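You operate a simulated robot arm through the tools that you are given. There is no shell and no other tool. Be economical: measure what you need, move in short steps, check, and stop when the job is done.

You are at the controls of a simulated two-armed robot. One attempt, no reset.

## Task
Turn the layer dial to 2. Then put the brass basket on the left end of the control desk away on the top of the compressor. Then fetch the orange disc marked "THU" from the desk top behind the rack and set it in the red bin. Then put one of the orange stoppers from the speckled worktop on the fourth shelf from the bottom of the bookcase. Do these in the order given. Set down upright: brass basket, orange stopper.

Only the result counts: the job must be done as asked and must still hold three seconds after the hand-in. Knocking over, shifting, dropping, spilling or breaking anything else fails it. Lids that push on must go on centred and level and be pressed home; caps that screw on are set level and turned clockwise until they are tight.

## Robot
Two 7-joint arms with two-finger parallel grippers on one trunk, on a base that drives. Base frame: it is fixed to the floor where the robot stands at the start and does not move with it; the origin is under the middle of the robot, x ahead of it, y to its left, z up; the surface under the hand at the start is at about z = 80. Readings come in cm, degrees, newtons and seconds.
The left shoulder is at the start at [8.8, 17.4, 113.9], the right one opposite. With the tool pointing down near the work surface each hand reaches from about 28 to 72 cm from the robot's upright axis, wherever it stands, measured 20 degrees to its own side. Places, roughly: brass basket (7x7x14 cm) [20, 20, 80]; fourth shelf of the bookcase [-170, -90, 130]; layer dial [50, 0, 80]; orange disc [50, 75, 75]; orange stopper (4x4x6 cm) [40, -400, 90]; red bin inside (29x24 cm) [-220, 6, 40]; top of the compressor [240, -240, 70]. Payload 3.6 kg a hand.
Tool frame (each hand has its own): the origin (TCP) lies between the finger pads and is the grasp point; the fingertips stand 3 cm ahead of it; z points along the fingers, y is the line along which they close. Largest opening 11 cm; finger width 2, thickness 1; the body of the gripper, 4.8 by 11.2 cm, starts 5.5 cm behind the TCP.
Orientation is that of the tool frame in the base frame, as a unit quaternion [w, x, y, z]. With the fingers straight down and closing along the base's y, the tool's x points along the base's -x, its y along +y and its z along -z.

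## Interface
- The arms move only by the tool send_rows. It takes "left_steps", "right_steps" or both (then of equal length, played together; a hand with none holds still); each is a list of rows, each an object (a shift or turn left out is 0, a gripper value left out holds the last) with "xyz": the shift along the base's x, y, z in m, a list of three; "turn": the turn, a rotation vector about the base's x, y, z in degrees, a list of three; "fingers": the finger opening in m, from 0 to 0.11. In form: [{"xyz": [x, y, z], "turn": [wx, wy, wz], "fingers": fingers}, ...]. A call has 1 to 12 rows; each row is the pose to reach, as a shift and turn from the pose commanded when the call began. Rows are played at 5 a second. More than 5 cm and 8.6 degrees between two rows, or a gripper value outside its range, and nothing of the call is played. A pose out of reach is approached as far as the arm can. The call stops where the force on the tool passes 40 N (or 10 N more than at its start, if that is more) or the arm is blocked; 0.2 s more then pass. Each finger travels about 15.3 cm/s and halts on what it meets, pressing with about 33 N; the grip force reading is that of the motor and also rises with nothing between the fingers. The clock runs only during rows and for 0.2 s after the last one: add rows that repeat a pose to give the fingers time. The reply holds the time, the measured pose of the TCP, the force on the tool along the base axes, the opening and the grip force, in the units named above and with some noise, with the torque about the TCP (base axes, N m) and any sound that the robot's microphone picked up.
- Cameras (640 x 400 px; columns grow to the right, rows downward): "scene" is now at [15.77, 5.39, 130.13]; the picture's right is [0.65, -0.76, -0.00], its down [-0.53, -0.45, -0.72] and it looks along [0.55, 0.47, -0.69] (base axes); focal length 237 px, centre (320, 200). "left" rides on the left gripper at [7.2, -1.7, -10.3] in its tool frame; the picture's right is [0.23, 0.97, 0.00], its down [-0.76, 0.18, -0.62] and it looks along [-0.61, 0.14, 0.78] (tool axes); focal length 222 px, centre (320, 200). "right" rides on the right gripper at [7.2, 1.7, -10.3] in its tool frame; the picture's right is [-0.23, 0.97, 0.00], its down [-0.76, -0.18, -0.62] and it looks along [-0.61, -0.14, 0.78] (tool axes); focal length 222 px, centre (320, 200). There is no depth. A picture from a camera that has moved, and an enlarged one, comes with that camera's place and axes in the base frame and with its lens.
- snapshot(camera): a new picture of that camera. The clock stands still meanwhile.
- raise_lower(by): slides the trunk up (or, below 0, down) by that many cm; the arms and the scene camera ride with it, the base frame stays. It gives what a move gives, with no picture.
- drive_base(legs): drives the robot by 1 to 6 legs, each [ahead, left, turn to the left] in cm, cm and degrees, along the robot's own axes; the way and the turn of a leg run together, so that a leg with both is an arc; at most 150 cm and 180 degrees a leg. The arms and the cameras ride along, it lands a little off, and it stops where it bumps. It gives what a move gives.
- pan_tilt(pan, tilt): turns the head with the scene camera to pan (to the left, within 86 degrees either way) and tilt (down, from -29 to 69), counted from straight ahead of the robot. It gives what a move gives.
- close_up(camera, box): a new picture of the part [left, top, right, bottom] of that camera's present view, enlarged. The clock stands still meanwhile.
- finish_job(): hands the job in; it is judged then, once.

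Go step by step. Nothing tells you exact positions but the pictures and the camera data: compare them with the known pose of the tool, close in by small moves and look again before you grip or let go. The budget is 165 turns and 118 pictures, counting those below and the enlarged ones. Unless the task says otherwise, let go and move clear before handing in, and close with one line.

The tools are called as a command line: name --argument value ..., lists and objects as JSON in quotes. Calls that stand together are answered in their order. send_rows: Moves the arms, as the interface text tells. Its arguments: {"type":"object","properties":{"left_steps":{"type":"array"},"right_steps":{"type":"array"}},"required":[]} The other tools are called the same way: raise_lower (by) slides the trunk up or down; drive_base (legs) drives the base; pan_tilt (pan, tilt) turns the head that bears the scene camera; snapshot (camera) takes a picture; close_up (camera, box) takes an enlarged picture of a part of a camera's view; finish_job () hands the job in.

At the start:

```text
t: 0.0
left_tcp_pos: [31.36, 37.27, 112.38]
left_ee_rot: [0.001, 0.0, 1.0, 0.0]
left_force: [0.9, 1.0, 1.0]
left_moment: [0.01, 0.0, 0.0]
left_gripper_width: 11.01
left_grasp_force: 0.1
right_tcp_pos: [34.52, 3.9, 109.52]
right_ee_rot: [-0.001, -0.001, 1.0, 0.0]
right_force: [0.1, 0.5, 0.4]
right_moment: [-0.02, 0.02, 0.01]
right_gripper_width: 11.01
right_grasp_force: 0.0
trunk travel left (down, up): [-25.6, 50.7]
robot x, y, heading: [0.47, 0.17, 0.0]
head pan, tilt: [40.5, 43.8]
```

scene: 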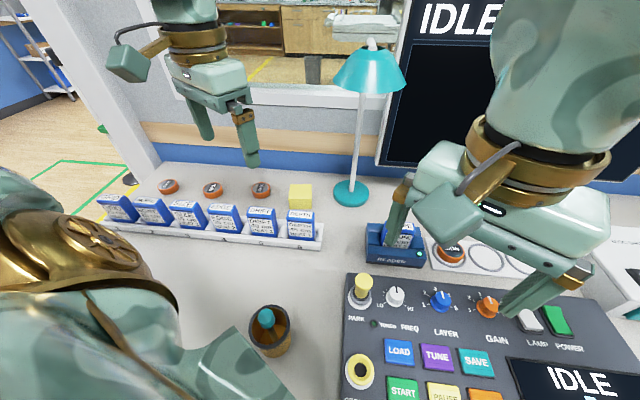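
right: 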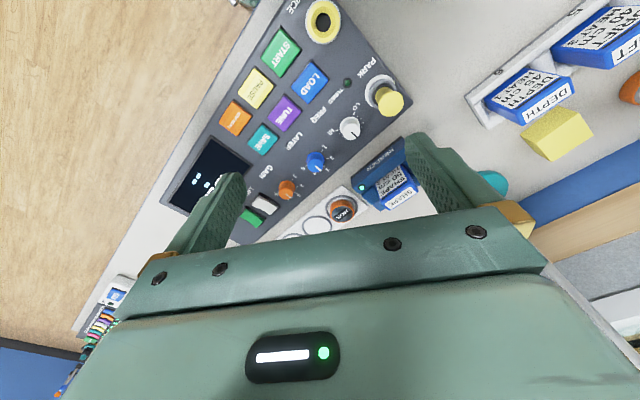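
left: 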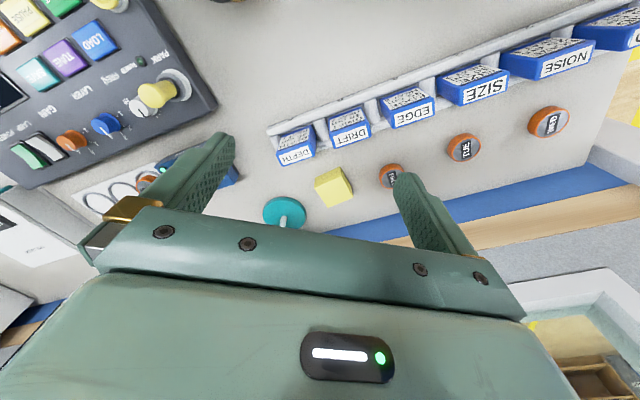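

I see the control desk with the LAYER dial (blue), the basket to the near left and three orange discs behind the rack. I'll look closer at the dial, the discs and the basket.

close_up --camera "scene" --box '[340, 260, 540, 385]'

close_up --camera "left" --box '[340, 80, 600, 242]'

close_up --camera "right" --box '[220, 80, 380, 220]'

```text
3.20 times, centred on (440, 322) of scene
camera zoom: at [15.77, 5.39, 130.13], right [0.65, -0.76, 0.0], down [-0.53, -0.45, -0.72], along [0.55, 0.47, -0.69], focal length 758 px, centre (-64, -192)
```

zoom: 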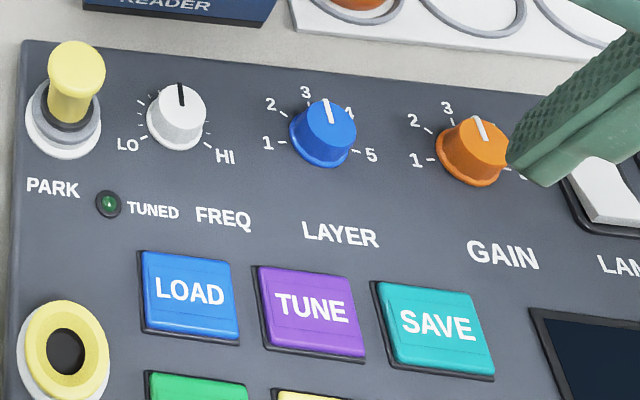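

```text
2.46 times, centred on (470, 161) of left
camera zoom: at [24.24, 35.61, 122.7], right [-0.23, 0.97, 0.0], down [0.76, 0.18, 0.62], along [0.61, 0.14, -0.78], focal length 547 px, centre (-49, 296)
```

zoom: 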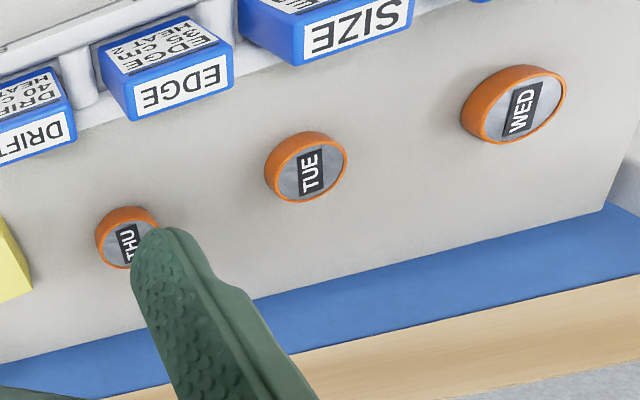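

```text
2.86 times, centred on (300, 150) of right
camera zoom: at [27.53, 5.66, 119.84], right [0.23, 0.97, 0.0], down [0.76, -0.18, 0.62], along [0.61, -0.14, -0.78], focal length 635 px, centre (377, 343)
```

zoom: 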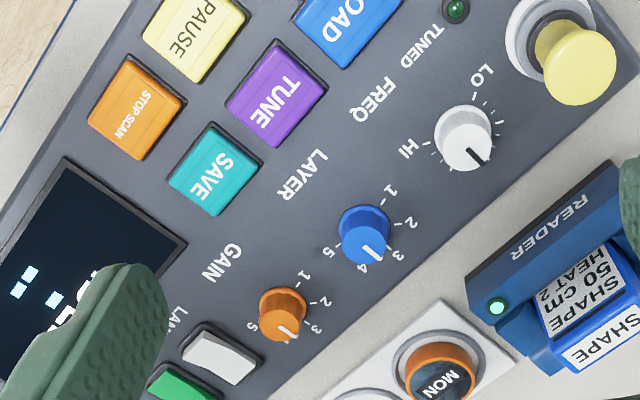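

I triangulate the dial at about (48.5, 0, top 82) and the THU disc at about (47.5, 58, 79). I'll move the right hand above the dial and look again.

send_rows --right_steps '[{"xyz": [0.028, -0.008, -0.03]}, {"xyz": [0.056, -0.016, -0.06]}, {"xyz": [0.084, -0.024, -0.09]}, {"xyz": [0.112, -0.031, -0.12]}, {"xyz": [0.14, -0.038, -0.145]}, {"xyz": [0.14, -0.038, -0.145]}]'

close_up --camera "right" --box '[180, 60, 460, 235]'

snapshot --camera "scene"

```text
t: 1.4
left_tcp_pos: [31.37, 37.22, 112.45]
left_ee_rot: [0.0, 0.0, 1.0, 0.0]
left_force: [-0.3, 0.8, 0.2]
left_moment: [0.02, 0.02, 0.02]
left_gripper_width: 11.03
left_grasp_force: 0.0
right_tcp_pos: [48.43, 0.2, 95.14]
right_ee_rot: [0.0, 0.0, 1.0, 0.0]
right_force: [0.6, 0.1, -0.2]
right_moment: [0.01, -0.03, 0.02]
right_gripper_width: 11.0
right_grasp_force: 0.0
trunk travel left (down, up): [-25.6, 50.7]
robot x, y, heading: [-0.16, 0.04, 0.1]
head pan, tilt: [40.5, 43.8]
```

```text
2.29 times, centred on (320, 148) of right
camera zoom: at [41.36, 1.98, 105.41], right [0.23, 0.97, 0.0], down [0.76, -0.18, 0.62], along [0.61, -0.14, -0.78], focal length 508 px, centre (320, 320)
```

zoom: 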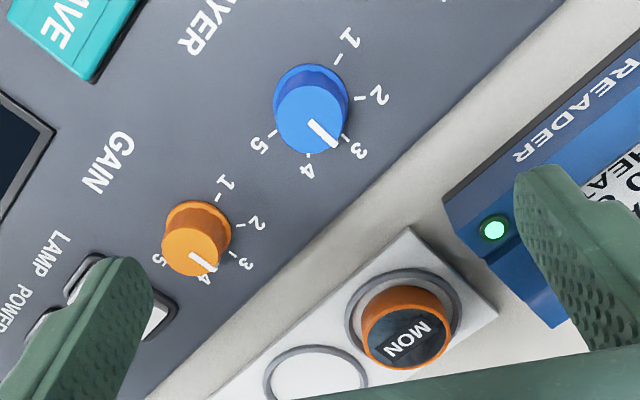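

```text
110 pictures are left
camera scene: at [15.73, 5.39, 130.14], right [0.65, -0.76, 0.0], down [-0.53, -0.45, -0.72], along [0.55, 0.47, -0.69], focal length 237 px, centre (320, 200)
```

scene: 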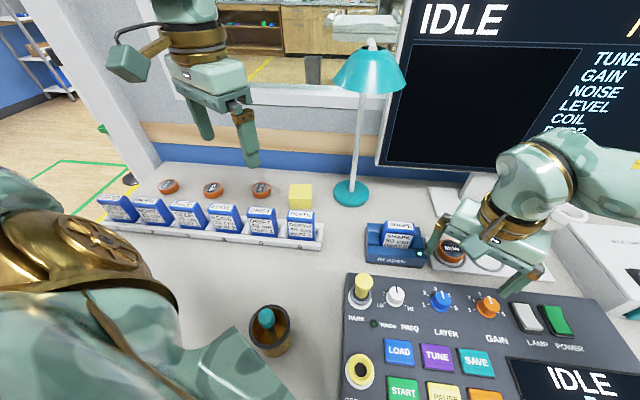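

The pointer sits on 3; 2 lies about 52° counter-clockwise (seen from above). I'll narrow the fingers and come down close above the knob.

send_rows --right_steps '[{"xyz": [0, -0.002, -0.03], "fingers": 0.055}, {"xyz": [0, -0.002, -0.06], "fingers": 0.055}, {"xyz": [0, -0.002, -0.09], "fingers": 0.055}, {"xyz": [0, -0.002, -0.1], "fingers": 0.055}, {"xyz": [0, -0.002, -0.1]}]'

snapshot --camera "right"

close_up --camera "scene" --box '[340, 230, 540, 355]'

```text
t: 2.6
left_tcp_pos: [31.48, 37.24, 112.38]
left_ee_rot: [0.001, -0.001, 1.0, 0.0]
left_force: [-0.3, -0.5, -0.1]
left_moment: [0.05, -0.01, -0.02]
left_gripper_width: 11.0
left_grasp_force: 0.1
right_tcp_pos: [48.71, 0.02, 84.95]
right_ee_rot: [-0.001, 0.0, 1.0, 0.0]
right_force: [0.0, 0.7, -0.4]
right_moment: [0.02, 0.04, 0.04]
right_gripper_width: 5.48
right_grasp_force: 0.2
trunk travel left (down, up): [-25.6, 50.7]
robot x, y, heading: [-0.14, 0.03, -0.1]
head pan, tilt: [40.5, 43.8]
```

```text
109 pictures are left
camera right: at [41.66, 1.75, 95.24], right [0.23, 0.97, 0.0], down [0.76, -0.18, 0.62], along [0.61, -0.14, -0.78], focal length 222 px, centre (320, 200)
```

right: 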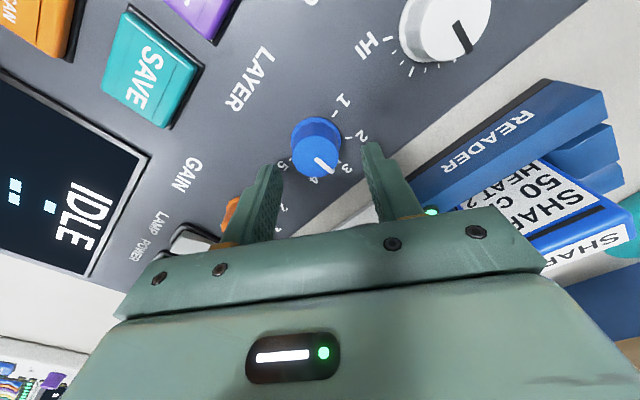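

```text
3.20 times, centred on (440, 292) of scene
camera zoom: at [15.78, 5.39, 130.13], right [0.65, -0.76, 0.0], down [-0.53, -0.45, -0.72], along [0.55, 0.47, -0.69], focal length 758 px, centre (-64, -96)
```

zoom: 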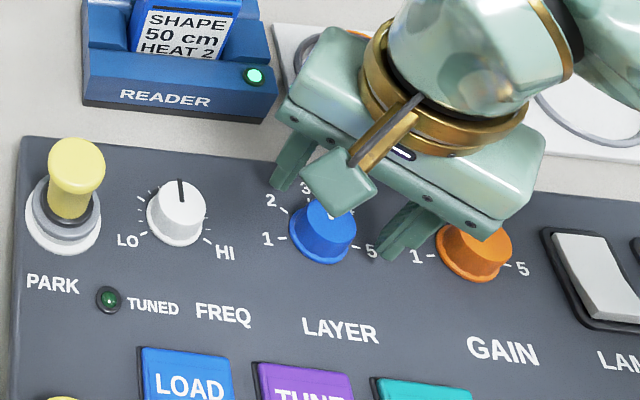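

I'll enlarge the wrist view to check the alignment before lowering.

close_up --camera "right" --box '[240, 90, 400, 190]'

```text
4.00 times, centred on (320, 140) of right
camera zoom: at [41.66, 1.75, 95.24], right [0.23, 0.97, 0.0], down [0.76, -0.18, 0.62], along [0.61, -0.14, -0.78], focal length 888 px, centre (320, 440)
```

zoom: 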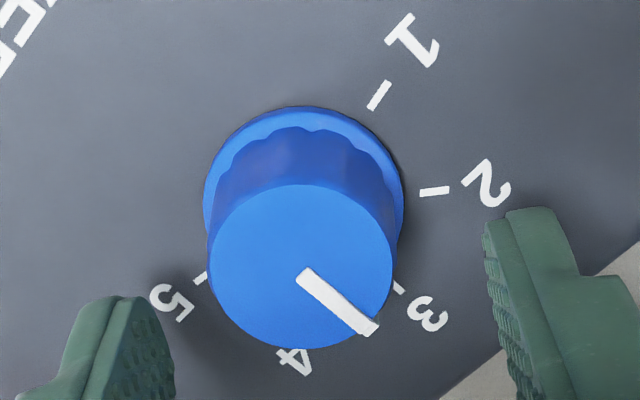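

The knob is centred about 4 mm nearer me than the TCP; cap top 82.1, panel 79.7, 3 → 2 is about +50°. I'll lower over it and grip.

send_rows --right_steps '[{"xyz": [-0.004, -0.001, 0]}, {"xyz": [-0.004, -0.001, -0.014]}, {"xyz": [-0.004, -0.001, -0.014], "fingers": 0.03}, {"xyz": [-0.004, -0.001, -0.014], "fingers": 0.02}, {"xyz": [-0.004, -0.001, -0.014], "fingers": 0.02}]'

```text
t: 3.8
left_tcp_pos: [31.31, 37.22, 112.37]
left_ee_rot: [0.0, 0.001, 1.0, 0.0]
left_force: [-0.5, 0.4, 0.4]
left_moment: [0.0, 0.01, 0.02]
left_gripper_width: 11.0
left_grasp_force: 0.1
right_tcp_pos: [48.45, -0.08, 83.52]
right_ee_rot: [0.0, 0.0, 1.0, 0.0]
right_force: [0.6, 2.8, 0.2]
right_moment: [0.14, 0.1, -0.01]
right_gripper_width: 3.1
right_grasp_force: 44.9
trunk travel left (down, up): [-25.6, 50.7]
robot x, y, heading: [0.19, 0.01, 0.2]
head pan, tilt: [40.5, 43.8]
```

Gripped at 3.1 cm. Now I turn it +51° about z.

send_rows --right_steps '[{"turn": [0, 0, 7.3]}, {"turn": [0, 0, 14.6]}, {"turn": [0, 0, 21.9]}, {"turn": [0, 0, 29.2]}, {"turn": [0, 0, 36.5]}, {"turn": [0, 0, 43.8]}, {"turn": [0, 0, 51]}, {"turn": [0, 0, 51]}, {"turn": [0, 0, 51]}]'

snapshot --camera "right"

close_up --camera "scene" --box '[340, 230, 540, 355]'

```text
t: 5.8
left_tcp_pos: [31.55, 37.66, 112.14]
left_ee_rot: [0.0, 0.0, 1.0, -0.002]
left_force: [-0.2, -0.6, -0.1]
left_moment: [-0.01, 0.03, 0.01]
left_gripper_width: 10.97
left_grasp_force: 0.0
right_tcp_pos: [48.23, 0.17, 83.57]
right_ee_rot: [0.0, -0.432, 0.902, 0.001]
right_force: [4.2, 34.0, -6.3]
right_moment: [0.75, 0.25, -0.1]
right_gripper_width: 3.12
right_grasp_force: 44.9
trunk travel left (down, up): [-25.6, 50.7]
robot x, y, heading: [-0.14, 0.18, 0.0]
head pan, tilt: [40.5, 43.8]
```

```text
106 pictures are left
camera right: at [42.54, -4.29, 93.86], right [-0.62, 0.79, 0.0], down [0.62, 0.48, 0.62], along [0.49, 0.38, -0.78], focal length 222 px, centre (320, 200)
```

right: 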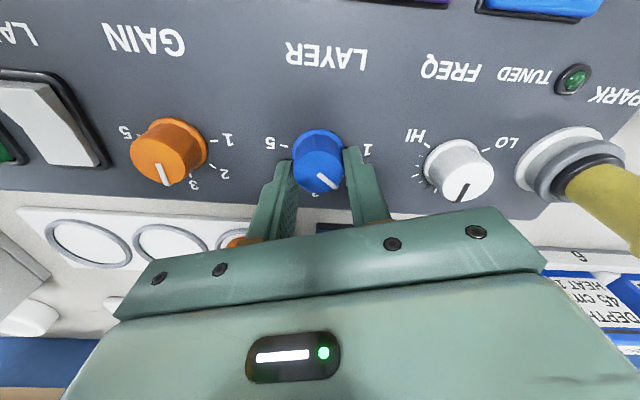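

```text
3.20 times, centred on (440, 292) of scene
camera zoom: at [15.89, 5.81, 130.09], right [0.65, -0.76, 0.0], down [-0.53, -0.45, -0.72], along [0.55, 0.47, -0.7], focal length 758 px, centre (-64, -96)
```

zoom: 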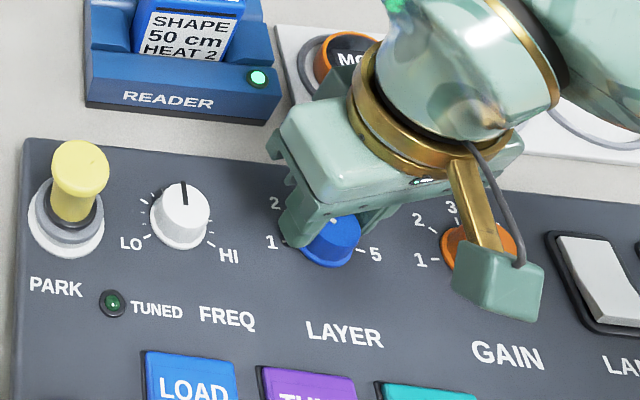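

The knob turned with the hand. I'll release, rise and check the pointer.

send_rows --right_steps '[{"fingers": 0.055}, {"fingers": 0.055}, {"xyz": [0, 0, 0.03]}, {"xyz": [0, 0, 0.06]}, {"xyz": [0, 0, 0.06]}]'

close_up --camera "right" --box '[220, 70, 420, 195]'

close_up --camera "scene" --box '[340, 230, 540, 355]'

```text
t: 7.0
left_tcp_pos: [31.34, 37.22, 112.33]
left_ee_rot: [0.001, 0.001, 1.0, 0.001]
left_force: [-0.4, 0.3, -0.4]
left_moment: [0.0, -0.01, -0.05]
left_gripper_width: 11.0
left_grasp_force: 0.1
right_tcp_pos: [48.16, -0.2, 86.7]
right_ee_rot: [0.004, -0.427, 0.904, -0.002]
right_force: [0.6, 0.2, 0.3]
right_moment: [0.0, -0.01, 0.01]
right_gripper_width: 5.52
right_grasp_force: 0.1
right hand out of reach, approached as far as the arm can: row 3, 4, 5
trunk travel left (down, up): [-25.6, 50.7]
robot x, y, heading: [-0.03, 0.01, -0.3]
head pan, tilt: [40.5, 43.8]
```

```text
3.20 times, centred on (320, 132) of right
camera zoom: at [42.33, -4.71, 96.95], right [-0.61, 0.79, 0.0], down [0.62, 0.47, 0.63], along [0.5, 0.38, -0.78], focal length 711 px, centre (320, 416)
```

zoom: 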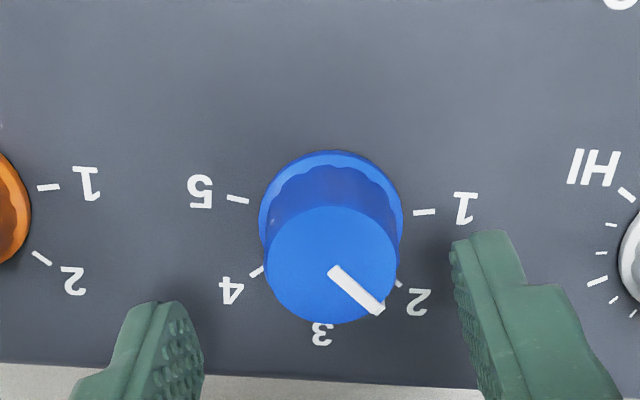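

```text
3.20 times, centred on (440, 292) of scene
camera zoom: at [15.78, 5.4, 130.12], right [0.65, -0.76, 0.0], down [-0.53, -0.45, -0.72], along [0.55, 0.47, -0.69], focal length 758 px, centre (-64, -96)
```

zoom: 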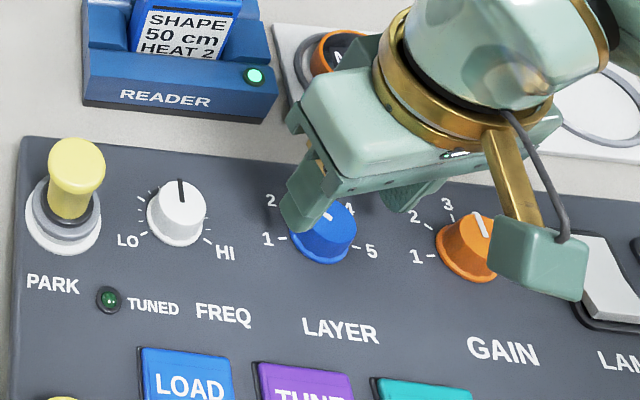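

The pointer is exactly on 2. Now I'll turn the right hand back and raise it, and look at the basket.

send_rows --right_steps '[{"turn": [0, 0, -7.3], "xyz": [-0.005, 0, 0.025]}, {"turn": [0, 0, -14.6], "xyz": [-0.015, -0.01, 0.05]}, {"turn": [0, 0, -21.9], "xyz": [-0.03, -0.03, 0.08]}, {"turn": [0, 0, -29.2], "xyz": [-0.05, -0.06, 0.11]}, {"turn": [0, 0, -36.5], "xyz": [-0.07, -0.09, 0.14]}, {"turn": [0, 0, -43.8], "xyz": [-0.09, -0.12, 0.17]}, {"turn": [0, 0, -51], "xyz": [-0.11, -0.15, 0.2]}, {"turn": [0, 0, -51], "xyz": [-0.13, -0.18, 0.22]}, {"turn": [0, 0, -51], "xyz": [-0.15, -0.2, 0.24]}]'

pan_tilt --pan 50 --tilt 62

snapshot --camera "scene"

```text
t: 9.0
left_tcp_pos: [31.41, 37.29, 112.34]
left_ee_rot: [0.001, 0.0, 1.0, -0.001]
left_force: [0.1, 0.7, 0.1]
left_moment: [0.0, -0.03, 0.03]
left_gripper_width: 11.02
left_grasp_force: 0.1
right_tcp_pos: [33.09, -20.27, 110.58]
right_ee_rot: [0.001, -0.001, 1.0, 0.0]
right_force: [0.6, -1.3, -0.2]
right_moment: [0.0, 0.01, 0.01]
right_gripper_width: 5.5
right_grasp_force: 0.0
trunk travel left (down, up): [-25.6, 50.7]
robot x, y, heading: [-0.37, -0.32, 0.2]
head pan, tilt: [40.5, 43.8]
```

```text
t: 9.8
left_tcp_pos: [31.62, 37.24, 112.34]
left_ee_rot: [0.001, 0.0, 1.0, 0.0]
left_force: [-0.3, 0.7, -0.6]
left_moment: [-0.01, -0.01, 0.01]
left_gripper_width: 10.98
left_grasp_force: 0.1
right_tcp_pos: [33.16, -20.11, 110.43]
right_ee_rot: [-0.001, 0.0, 1.0, 0.0]
right_force: [0.2, 0.2, -0.2]
right_moment: [0.05, -0.01, -0.01]
right_gripper_width: 5.5
right_grasp_force: 0.0
trunk travel left (down, up): [-25.6, 50.7]
robot x, y, heading: [0.23, 0.13, -0.2]
head pan, tilt: [50.0, 62.0]
```

```text
102 pictures are left
camera scene: at [13.65, 4.95, 127.79], right [0.77, -0.64, 0.0], down [-0.57, -0.68, -0.47], along [0.3, 0.36, -0.88], focal length 237 px, centre (320, 200)
```

scene: 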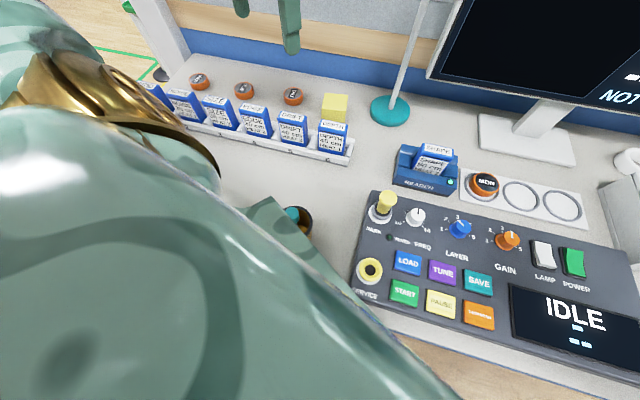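

The forearm hides the basket; I'll back the robot 20 cm to get the basket into comfortable reach of the left hand and look again.

drive_base --legs '[[-20, 0, 0]]'

pan_tilt --pan 20 --tilt 50

snapshot --camera "scene"

snapshot --camera "left"

```text
t: 11.4
left_tcp_pos: [11.25, 37.43, 112.37]
left_ee_rot: [0.001, -0.002, 1.0, 0.0]
left_force: [-0.7, -0.2, 0.4]
left_moment: [0.0, -0.03, -0.01]
left_gripper_width: 11.01
left_grasp_force: 0.1
right_tcp_pos: [13.14, -20.05, 110.52]
right_ee_rot: [0.0, -0.001, 1.0, 0.0]
right_force: [0.0, -0.1, -0.3]
right_moment: [0.02, -0.03, 0.03]
right_gripper_width: 5.51
right_grasp_force: 0.0
trunk travel left (down, up): [-25.6, 50.7]
robot x, y, heading: [-19.84, 0.25, 0.1]
head pan, tilt: [50.0, 62.0]
```

```text
t: 12.3
left_tcp_pos: [11.46, 37.43, 112.31]
left_ee_rot: [0.001, -0.003, 1.0, 0.0]
left_force: [-0.1, 0.9, -0.7]
left_moment: [0.02, -0.03, -0.04]
left_gripper_width: 11.01
left_grasp_force: 0.0
right_tcp_pos: [13.19, -20.07, 110.41]
right_ee_rot: [-0.001, -0.001, 1.0, 0.001]
right_force: [-0.5, 0.4, 0.8]
right_moment: [-0.02, 0.02, 0.01]
right_gripper_width: 5.48
right_grasp_force: 0.0
trunk travel left (down, up): [-25.6, 50.7]
robot x, y, heading: [-20.1, -0.04, 0.3]
head pan, tilt: [20.0, 50.0]
```

```text
101 pictures are left
camera scene: at [-3.23, 2.69, 129.27], right [0.35, -0.94, 0.0], down [-0.72, -0.26, -0.64], along [0.6, 0.22, -0.77], focal length 237 px, centre (320, 200)
```

scene: 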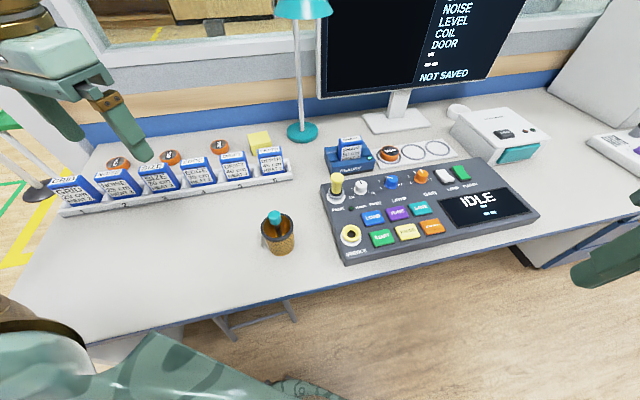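

```text
100 pictures are left
camera left: at [4.17, 35.63, 122.71], right [-0.23, 0.97, 0.0], down [0.76, 0.18, 0.62], along [0.61, 0.14, -0.78], focal length 222 px, centre (320, 200)
```

left: 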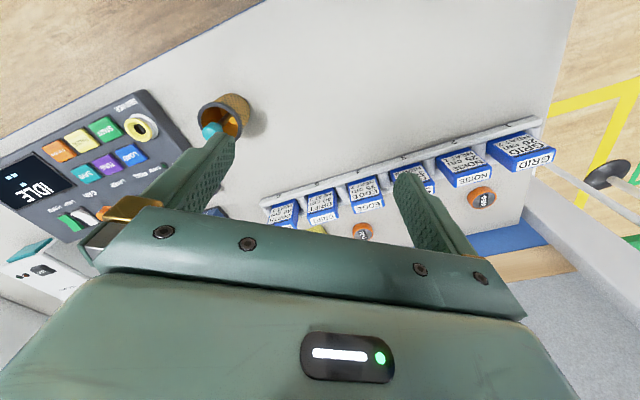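

The basket is seen with a teal thing inside. I'll enlarge it in both views.

close_up --camera "scene" --box '[230, 190, 330, 270]'

close_up --camera "left" --box '[170, 70, 290, 160]'

```text
5.00 times, centred on (280, 230) of scene
camera zoom: at [-3.23, 2.69, 129.27], right [0.35, -0.94, 0.0], down [-0.72, -0.26, -0.64], along [0.6, 0.22, -0.77], focal length 1184 px, centre (520, 50)
```

zoom: 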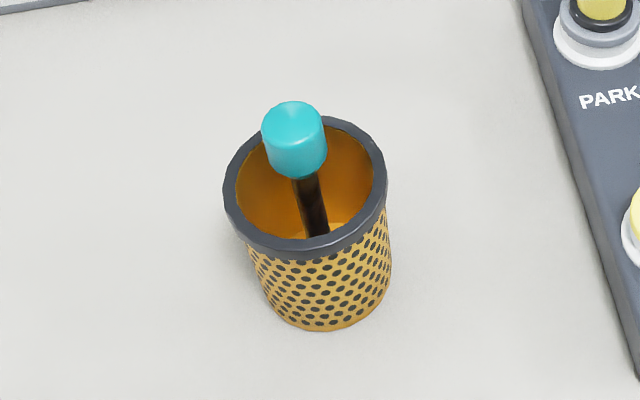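

```text
4.44 times, centred on (230, 115) of left
camera zoom: at [4.17, 35.63, 122.71], right [-0.23, 0.97, 0.0], down [0.76, 0.18, 0.62], along [0.61, 0.14, -0.78], focal length 987 px, centre (720, 578)
```

zoom: 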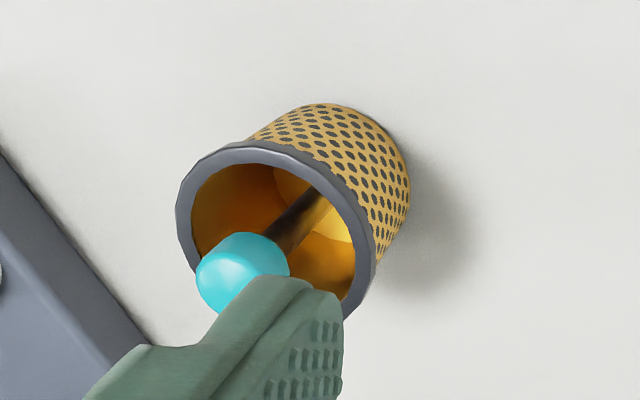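

The basket is a perforated cup with a central stem and a teal grip knob at about (21.2, 22.1, 88). I'll bring the left hand over the knob and look.

send_rows --left_steps '[{"xyz": [0.02, -0.03, -0.02], "fingers": 0.06}, {"xyz": [0.04, -0.06, -0.04]}, {"xyz": [0.06, -0.09, -0.07]}, {"xyz": [0.08, -0.12, -0.1]}, {"xyz": [0.1, -0.153, -0.135]}, {"xyz": [0.1, -0.153, -0.16]}, {"xyz": [0.1, -0.153, -0.16]}]'

snapshot --camera "left"

close_up --camera "scene" --box '[210, 150, 370, 270]'

```text
refused: row 5 steps farther than a row can; nothing moved
```

```text
97 pictures are left
camera left: at [4.17, 35.63, 122.71], right [-0.23, 0.97, 0.0], down [0.76, 0.18, 0.62], along [0.61, 0.14, -0.78], focal length 222 px, centre (320, 200)
```

left: 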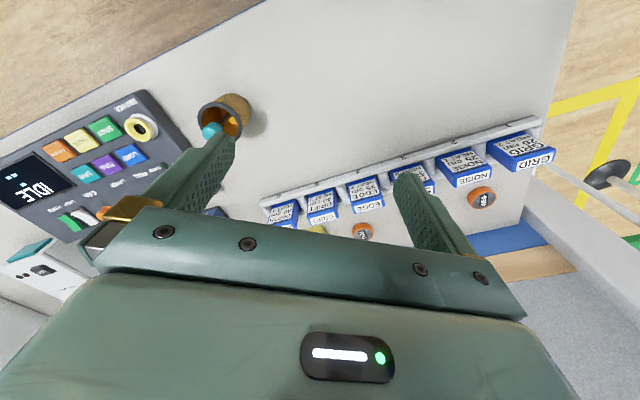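

```text
3.33 times, centred on (290, 210) of scene
camera zoom: at [-3.23, 2.69, 129.27], right [0.35, -0.94, 0.0], down [-0.72, -0.26, -0.64], along [0.6, 0.22, -0.77], focal length 790 px, centre (420, 167)
```

zoom: 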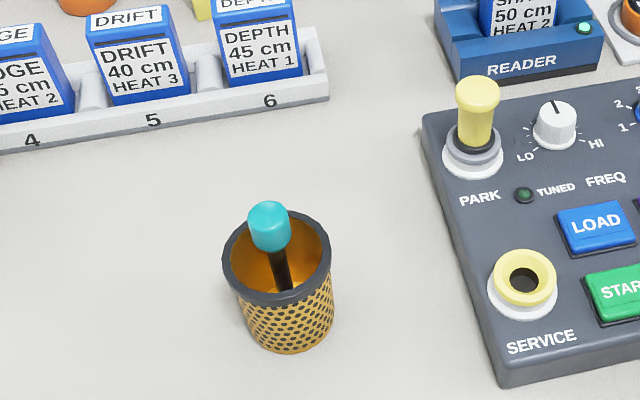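

A step was too large, so nothing moved; I'll resend it with finer rows, and look only afterwards.

send_rows --left_steps '[{"xyz": [0.02, -0.03, -0.02], "fingers": 0.06}, {"xyz": [0.04, -0.06, -0.04]}, {"xyz": [0.06, -0.09, -0.07]}, {"xyz": [0.08, -0.12, -0.1]}, {"xyz": [0.1, -0.153, -0.13]}, {"xyz": [0.1, -0.153, -0.16]}, {"xyz": [0.1, -0.153, -0.16]}]'

snapshot --camera "left"

close_up --camera "scene" --box '[210, 150, 370, 270]'

```text
t: 13.9
left_tcp_pos: [21.27, 22.12, 96.23]
left_ee_rot: [0.001, -0.002, 1.0, 0.001]
left_force: [1.0, 0.2, -0.5]
left_moment: [0.02, 0.03, -0.01]
left_gripper_width: 6.01
left_grasp_force: 0.2
right_tcp_pos: [13.29, -20.13, 110.56]
right_ee_rot: [-0.001, -0.001, 1.0, 0.0]
right_force: [-0.5, -0.4, -0.7]
right_moment: [0.0, 0.01, -0.01]
right_gripper_width: 5.52
right_grasp_force: 0.1
trunk travel left (down, up): [-25.6, 50.7]
robot x, y, heading: [-19.78, -0.35, -0.1]
head pan, tilt: [20.0, 50.0]
```

```text
95 pictures are left
camera left: at [14.1, 20.4, 106.72], right [-0.23, 0.97, 0.0], down [0.76, 0.18, 0.62], along [0.61, 0.14, -0.78], focal length 222 px, centre (320, 200)
```

left: 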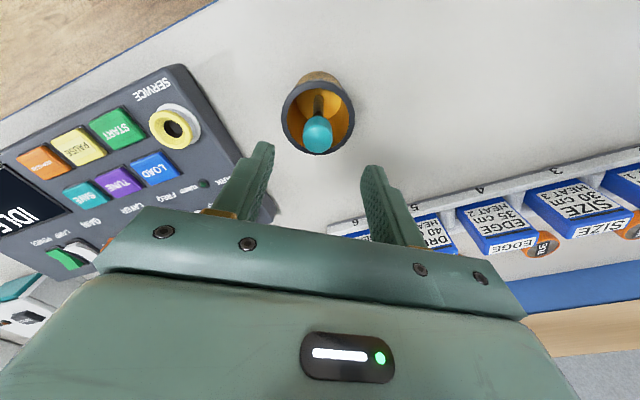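

```text
3.33 times, centred on (290, 210) of scene
camera zoom: at [-3.2, 2.65, 129.27], right [0.34, -0.94, 0.0], down [-0.72, -0.26, -0.64], along [0.6, 0.22, -0.77], focal length 790 px, centre (420, 167)
```

zoom: 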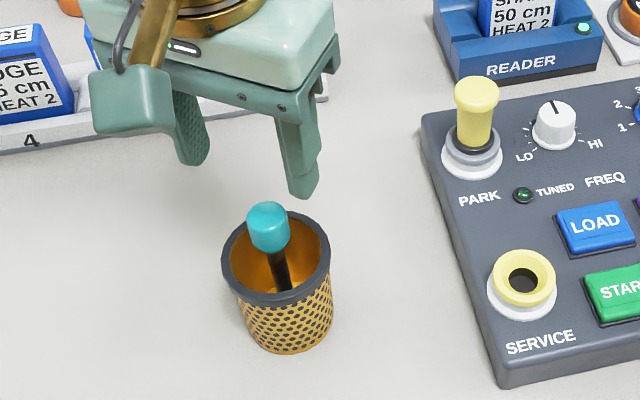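

The knob is nearly centred (offset ~2-3 mm). I'll lower around it and close.

send_rows --left_steps '[{"xyz": [0.002, -0.0025, -0.03]}, {"xyz": [0.002, -0.0025, -0.06]}, {"xyz": [0.002, -0.0025, -0.081]}, {"xyz": [0.002, -0.0025, -0.081]}, {"xyz": [0.002, -0.0025, -0.081], "fingers": 0.02}, {"xyz": [0.002, -0.0025, -0.081], "fingers": 0.015}, {"xyz": [0.002, -0.0025, -0.081], "fingers": 0.015}]'

close_up --camera "scene" --box '[210, 150, 370, 270]'

```text
t: 15.6
left_tcp_pos: [21.45, 21.71, 88.35]
left_ee_rot: [0.001, -0.001, 1.0, 0.0]
left_force: [1.1, 0.7, -0.6]
left_moment: [-0.01, 0.04, 0.03]
left_gripper_width: 2.26
left_grasp_force: 32.6
right_tcp_pos: [13.23, -20.07, 110.37]
right_ee_rot: [-0.001, -0.001, 1.0, 0.0]
right_force: [0.0, -0.4, -0.2]
right_moment: [0.0, 0.0, -0.01]
right_gripper_width: 5.5
right_grasp_force: 0.0
trunk travel left (down, up): [-25.6, 50.7]
robot x, y, heading: [-19.7, -0.04, 0.1]
head pan, tilt: [20.0, 50.0]
```

```text
3.33 times, centred on (290, 210) of scene
camera zoom: at [-3.19, 2.68, 129.27], right [0.34, -0.94, 0.0], down [-0.72, -0.26, -0.64], along [0.6, 0.22, -0.77], focal length 790 px, centre (420, 167)
```

zoom: 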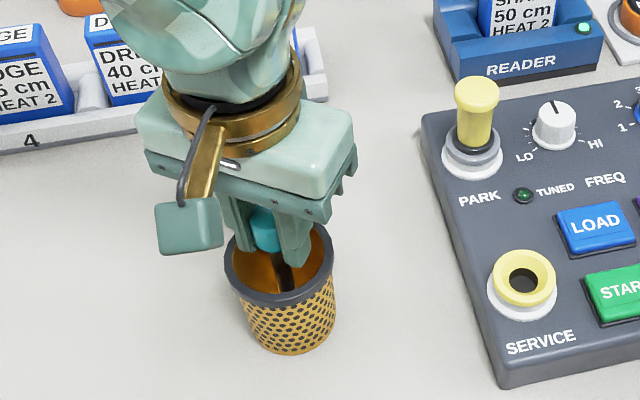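

Gripped at 2.3 cm. I'll lift and check that the basket comes along.

send_rows --left_steps '[{"xyz": [0, 0, 0.02]}, {"xyz": [0, 0, 0.05]}, {"xyz": [0, 0, 0.09]}, {"xyz": [0, 0, 0.13]}, {"xyz": [0, 0, 0.16]}, {"xyz": [0, 0, 0.16]}]'

snapshot --camera "scene"

```text
t: 16.9
left_tcp_pos: [21.52, 21.75, 104.32]
left_ee_rot: [0.0, -0.002, 1.0, 0.0]
left_force: [0.8, 0.2, -1.2]
left_moment: [0.0, 0.03, -0.01]
left_gripper_width: 2.27
left_grasp_force: 33.0
right_tcp_pos: [13.36, -20.16, 110.39]
right_ee_rot: [-0.001, -0.001, 1.0, 0.0]
right_force: [-0.3, -0.9, -0.7]
right_moment: [0.04, 0.0, -0.02]
right_gripper_width: 5.49
right_grasp_force: 0.0
trunk travel left (down, up): [-25.6, 50.7]
robot x, y, heading: [-19.7, 0.0, -0.0]
head pan, tilt: [20.0, 50.0]
```

```text
92 pictures are left
camera scene: at [-3.16, 2.68, 129.26], right [0.34, -0.94, 0.0], down [-0.72, -0.26, -0.64], along [0.6, 0.22, -0.77], focal length 237 px, centre (320, 200)
```

scene: 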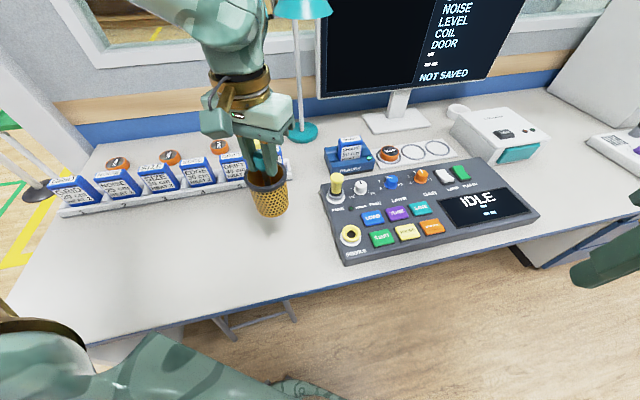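

The basket is in hand. I'll back away from the desk and look around to the right for the compressor.

drive_base --legs '[[-35, 0, 0]]'

pan_tilt --pan -45 --tilt 20

snapshot --camera "scene"

```text
t: 19.2
left_tcp_pos: [-14.18, 21.84, 104.4]
left_ee_rot: [0.0, -0.006, 1.0, 0.0]
left_force: [-0.3, 0.3, -0.7]
left_moment: [0.03, -0.01, -0.01]
left_gripper_width: 2.24
left_grasp_force: 33.1
right_tcp_pos: [-22.09, -20.12, 110.51]
right_ee_rot: [0.0, -0.004, 1.0, 0.0]
right_force: [-0.5, 0.3, 0.8]
right_moment: [-0.01, 0.01, -0.02]
right_gripper_width: 5.49
right_grasp_force: 0.1
trunk travel left (down, up): [-25.6, 50.7]
robot x, y, heading: [-55.38, -0.04, 0.7]
head pan, tilt: [20.0, 50.0]
```

```text
t: 20.6
left_tcp_pos: [-14.04, 21.77, 104.3]
left_ee_rot: [0.001, -0.006, 1.0, 0.0]
left_force: [0.1, -0.1, -1.5]
left_moment: [0.01, 0.0, -0.01]
left_gripper_width: 2.26
left_grasp_force: 33.4
right_tcp_pos: [-22.1, -20.0, 110.47]
right_ee_rot: [-0.001, -0.004, 1.0, 0.001]
right_force: [-0.4, 0.4, -0.1]
right_moment: [-0.05, 0.0, 0.0]
right_gripper_width: 5.5
right_grasp_force: 0.0
trunk travel left (down, up): [-25.6, 50.7]
robot x, y, heading: [-55.43, 0.29, 0.5]
head pan, tilt: [-45.0, 20.0]
```

```text
91 pictures are left
camera scene: at [-39.24, -6.64, 133.82], right [-0.7, -0.71, 0.0], down [-0.24, 0.24, -0.94], along [0.67, -0.66, -0.34], focal length 237 px, centre (320, 200)
```

scene: 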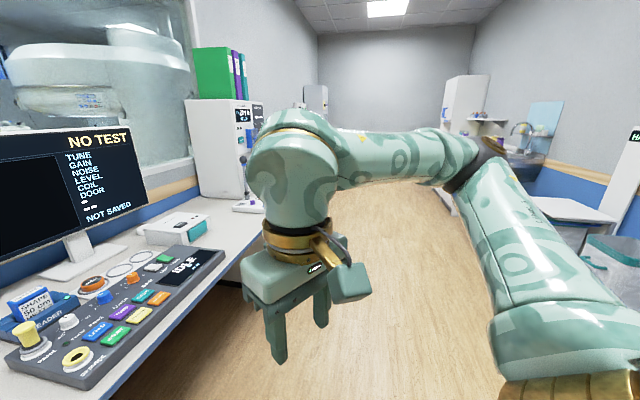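

The room's axis is rotated ~-57° from my heading: the compressor should be along the desk wall to the right. I'll turn to look down the room.

drive_base --legs '[[0, 0, -57]]'

pan_tilt --pan 10 --tilt 15

snapshot --camera "scene"

```text
t: 23.5
left_tcp_pos: [-14.54, -22.97, 104.23]
left_ee_rot: [0.001, 0.474, 0.881, 0.0]
left_force: [0.4, 0.5, -0.8]
left_moment: [-0.02, 0.01, -0.01]
left_gripper_width: 2.24
left_grasp_force: 33.2
right_tcp_pos: [-53.99, -39.03, 110.46]
right_ee_rot: [-0.001, 0.474, 0.881, 0.0]
right_force: [0.2, -0.1, 0.4]
right_moment: [-0.05, 0.0, 0.0]
right_gripper_width: 5.48
right_grasp_force: 0.0
trunk travel left (down, up): [-25.6, 50.7]
robot x, y, heading: [-55.81, -0.4, -56.6]
head pan, tilt: [-45.0, 20.0]
```

```text
t: 24.8
left_tcp_pos: [-14.52, -23.05, 104.25]
left_ee_rot: [0.0, 0.473, 0.881, -0.001]
left_force: [0.3, -0.5, -0.8]
left_moment: [-0.02, -0.01, -0.01]
left_gripper_width: 2.25
left_grasp_force: 33.0
right_tcp_pos: [-53.91, -38.93, 110.46]
right_ee_rot: [0.0, 0.474, 0.881, 0.0]
right_force: [0.4, 1.2, -0.3]
right_moment: [0.02, 0.0, 0.03]
right_gripper_width: 5.52
right_grasp_force: 0.0
trunk travel left (down, up): [-25.6, 50.7]
robot x, y, heading: [-55.42, -0.58, -56.7]
head pan, tilt: [10.0, 15.0]
```

```text
90 pictures are left
camera scene: at [-43.9, -15.25, 134.64], right [-0.73, -0.69, 0.0], down [-0.18, 0.19, -0.97], along [0.66, -0.7, -0.26], focal length 237 px, centre (320, 200)
```

scene: 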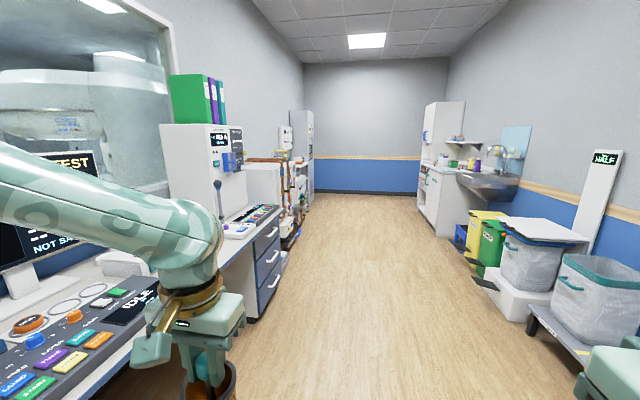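

The corridor floor is clear. I'll drive along it about 2.4 m and look left for the compressor.

drive_base --legs '[[130, 0, 0], [110, 0, 0]]'

pan_tilt --pan 35 --tilt 25

snapshot --camera "scene"

```text
t: 36.5
left_tcp_pos: [112.91, -225.18, 104.27]
left_ee_rot: [-0.001, 0.486, 0.874, 0.0]
left_force: [-0.2, -0.3, -2.1]
left_moment: [0.04, -0.01, 0.03]
left_gripper_width: 2.29
left_grasp_force: 32.5
right_tcp_pos: [73.04, -240.01, 110.41]
right_ee_rot: [-0.001, 0.486, 0.874, 0.0]
right_force: [0.9, 0.2, -0.3]
right_moment: [0.01, 0.01, 0.0]
right_gripper_width: 5.52
right_grasp_force: 0.1
trunk travel left (down, up): [-25.6, 50.7]
robot x, y, heading: [72.76, -201.5, -58.2]
head pan, tilt: [10.0, 15.0]
```

```text
t: 37.3
left_tcp_pos: [112.93, -225.1, 104.09]
left_ee_rot: [0.001, 0.486, 0.874, 0.0]
left_force: [-0.5, 0.6, -1.5]
left_moment: [-0.01, 0.05, 0.02]
left_gripper_width: 2.29
left_grasp_force: 33.0
right_tcp_pos: [73.0, -239.87, 110.44]
right_ee_rot: [-0.001, 0.485, 0.874, 0.0]
right_force: [-0.7, -0.1, -0.7]
right_moment: [0.02, -0.01, -0.02]
right_gripper_width: 5.48
right_grasp_force: 0.1
trunk travel left (down, up): [-25.6, 50.7]
robot x, y, heading: [72.58, -201.27, -58.0]
head pan, tilt: [35.0, 25.0]
```

```text
89 pictures are left
camera scene: at [85.93, -213.18, 133.02], right [-0.39, -0.92, 0.0], down [-0.39, 0.17, -0.91], along [0.83, -0.36, -0.42], focal length 237 px, centre (320, 200)
```

scene: 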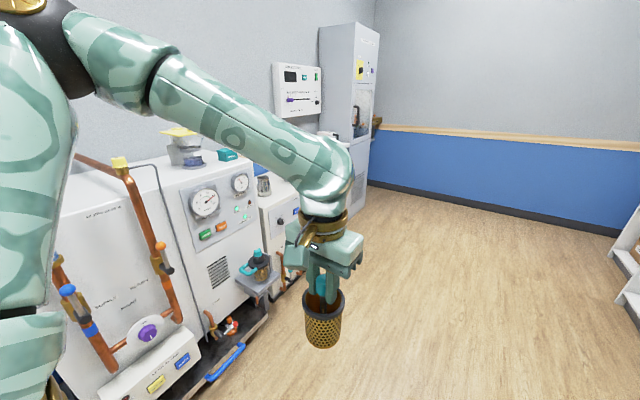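

I see a row of machines with a gauge box. Let me enlarge that region.

close_up --camera "scene" --box '[60, 100, 340, 275]'

```text
2.29 times, centred on (200, 188) of scene
camera zoom: at [85.93, -213.18, 133.02], right [-0.39, -0.92, 0.0], down [-0.39, 0.17, -0.91], along [0.83, -0.36, -0.42], focal length 541 px, centre (594, 229)
```

zoom: 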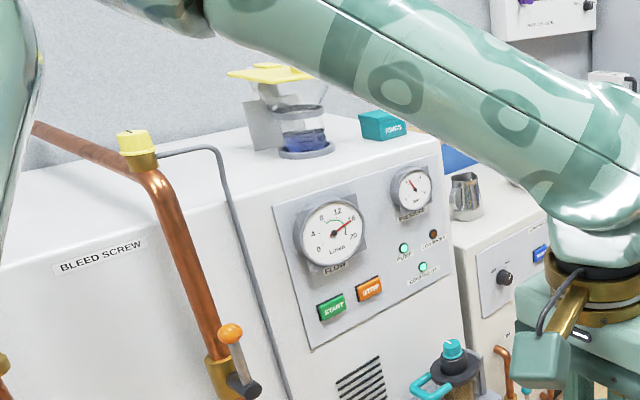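

I'll drive on 70 cm and turn to face the machines to identify the compressor.

drive_base --legs '[[75, 0, 0], [0, 0, 90]]'

pan_tilt --pan -10 --tilt 25

snapshot --camera "scene"

```text
t: 45.2
left_tcp_pos: [136.77, -225.56, 104.23]
left_ee_rot: [0.0, -0.267, 0.964, 0.0]
left_force: [-0.4, -0.5, -1.7]
left_moment: [-0.01, 0.01, 0.0]
left_gripper_width: 2.26
left_grasp_force: 33.1
right_tcp_pos: [151.18, -265.75, 110.44]
right_ee_rot: [0.0, -0.269, 0.963, 0.0]
right_force: [0.5, -0.5, 0.9]
right_moment: [0.0, 0.0, 0.05]
right_gripper_width: 5.5
right_grasp_force: 0.1
trunk travel left (down, up): [-25.6, 50.7]
robot x, y, heading: [112.28, -265.69, 31.2]
head pan, tilt: [35.0, 25.0]
```

```text
t: 46.4
left_tcp_pos: [136.75, -225.68, 104.25]
left_ee_rot: [0.001, -0.269, 0.963, 0.0]
left_force: [0.3, 0.1, -1.9]
left_moment: [0.01, -0.01, -0.01]
left_gripper_width: 2.24
left_grasp_force: 32.8
right_tcp_pos: [151.2, -265.67, 110.4]
right_ee_rot: [-0.001, -0.268, 0.963, 0.0]
right_force: [0.1, -0.3, 0.3]
right_moment: [-0.01, 0.01, 0.01]
right_gripper_width: 5.5
right_grasp_force: 0.1
trunk travel left (down, up): [-25.6, 50.7]
robot x, y, heading: [112.35, -265.42, 31.1]
head pan, tilt: [-10.0, 25.0]
```

```text
87 pictures are left
camera scene: at [129.06, -257.18, 133.02], right [0.36, -0.93, 0.0], down [-0.39, -0.15, -0.91], along [0.84, 0.33, -0.42], focal length 237 px, centre (320, 200)
```

scene: 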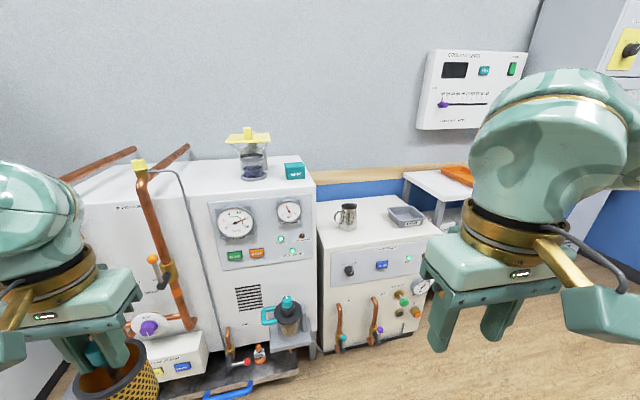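

close_up --camera "scene" --box '[310, 180, 450, 300]'

close_up --camera "scene" --box '[100, 110, 330, 330]'

```text
3.33 times, centred on (380, 240) of scene
camera zoom: at [129.06, -257.18, 133.02], right [0.36, -0.93, 0.0], down [-0.39, -0.15, -0.91], along [0.84, 0.33, -0.42], focal length 790 px, centre (120, 67)
```

zoom: 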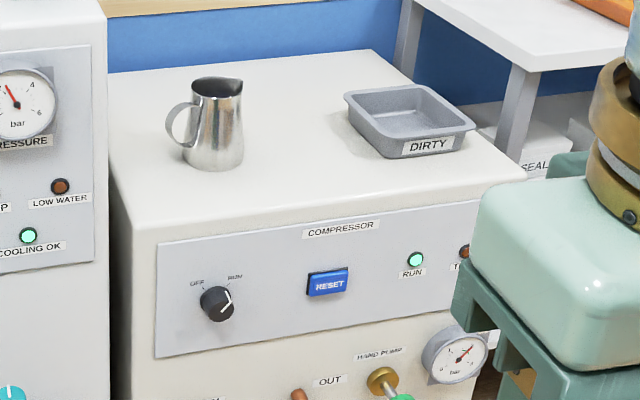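

```text
1.82 times, centred on (215, 220) of scene
camera zoom: at [129.06, -257.18, 133.02], right [0.36, -0.93, 0.0], down [-0.39, -0.15, -0.91], along [0.84, 0.33, -0.42], focal length 431 px, centre (511, 164)
```

zoom: 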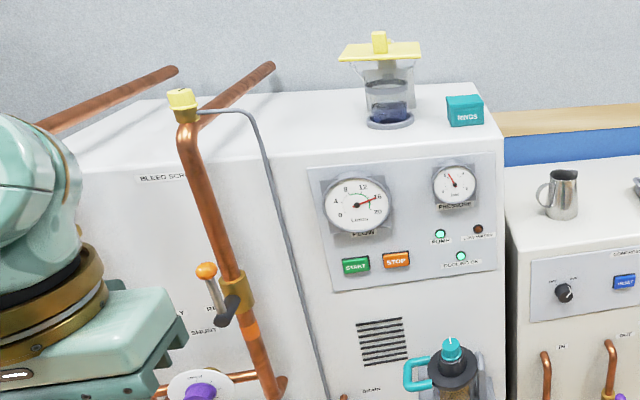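

The right-hand box is labelled COMPRESSOR, with a pitcher and a DIRTY tray on top; free spot at about (230, -247.5, 70). I'll sidestep right and move closer.

drive_base --legs '[[0, -62, 0], [45, 0, 0]]'

pan_tilt --pan 5 --tilt 45

snapshot --camera "scene"

snapshot --camera "left"

```text
t: 52.2
left_tcp_pos: [207.02, -255.91, 104.23]
left_ee_rot: [0.0, -0.269, 0.963, 0.0]
left_force: [0.4, -1.1, -1.6]
left_moment: [0.0, 0.01, -0.02]
left_gripper_width: 2.24
left_grasp_force: 32.3
right_tcp_pos: [221.35, -296.07, 110.44]
right_ee_rot: [-0.001, -0.269, 0.963, 0.0]
right_force: [0.8, -0.3, -0.6]
right_moment: [0.0, -0.02, 0.0]
right_gripper_width: 5.48
right_grasp_force: 0.0
trunk travel left (down, up): [-25.6, 50.7]
robot x, y, heading: [182.7, -295.99, 31.1]
head pan, tilt: [-10.0, 25.0]
```

```text
t: 53.0
left_tcp_pos: [206.76, -256.04, 104.3]
left_ee_rot: [0.0, -0.269, 0.963, 0.0]
left_force: [-0.4, 1.0, -1.5]
left_moment: [-0.02, -0.02, 0.02]
left_gripper_width: 2.25
left_grasp_force: 32.8
right_tcp_pos: [221.3, -296.06, 110.53]
right_ee_rot: [0.0, -0.269, 0.963, 0.0]
right_force: [0.3, 0.6, -0.8]
right_moment: [-0.02, 0.0, 0.01]
right_gripper_width: 5.52
right_grasp_force: 0.1
trunk travel left (down, up): [-25.6, 50.7]
robot x, y, heading: [182.3, -295.9, 31.0]
head pan, tilt: [5.0, 45.0]
```

```text
84 pictures are left
camera scene: at [197.24, -286.07, 129.96], right [0.59, -0.81, 0.0], down [-0.57, -0.42, -0.71], along [0.57, 0.42, -0.71], focal length 237 px, centre (320, 200)
```

scene: 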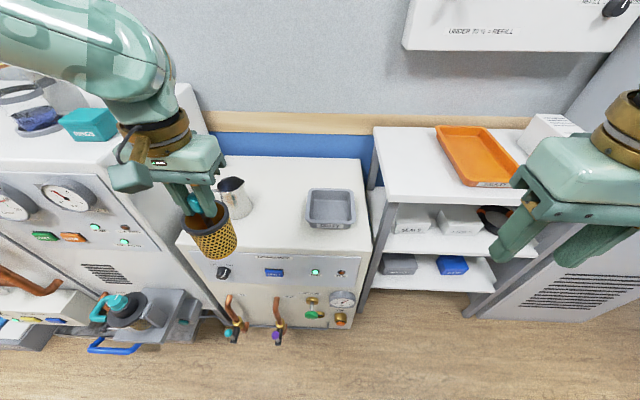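

```text
83 pictures are left
camera left: at [201.65, -261.15, 114.65], right [-0.7, 0.72, 0.0], down [0.56, 0.55, 0.62], along [0.45, 0.44, -0.78], focal length 222 px, centre (320, 200)
```

left: 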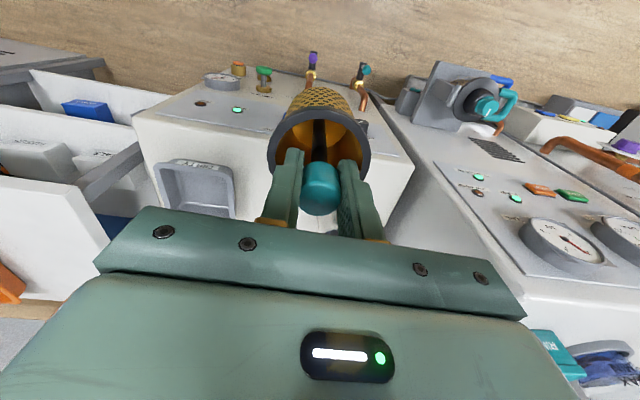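

I estimate the compressor top at z≈72.5 and the free centre spot at about (229.5, -246). I'll drive 12 cm nearer and bring the basket over it.

drive_base --legs '[[12, 0, 0]]'

snapshot --camera "scene"

```text
t: 54.2
left_tcp_pos: [217.21, -249.68, 104.19]
left_ee_rot: [0.0, -0.269, 0.963, 0.0]
left_force: [-0.5, 0.1, -1.2]
left_moment: [-0.01, 0.06, 0.0]
left_gripper_width: 2.27
left_grasp_force: 32.6
right_tcp_pos: [231.6, -289.77, 110.39]
right_ee_rot: [-0.001, -0.27, 0.963, 0.0]
right_force: [0.0, 0.2, -0.5]
right_moment: [0.01, 0.03, 0.0]
right_gripper_width: 5.52
right_grasp_force: 0.1
trunk travel left (down, up): [-25.6, 50.7]
robot x, y, heading: [193.15, -289.64, 31.2]
head pan, tilt: [5.0, 45.0]
```

```text
82 pictures are left
camera scene: at [207.56, -279.81, 129.93], right [0.59, -0.81, 0.0], down [-0.57, -0.42, -0.71], along [0.57, 0.42, -0.71], focal length 237 px, centre (320, 200)
```

scene: 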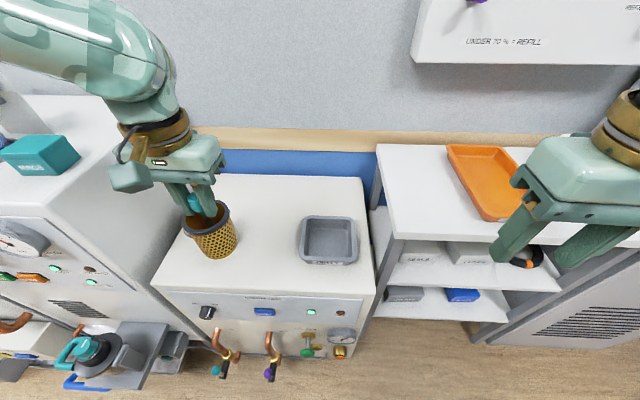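

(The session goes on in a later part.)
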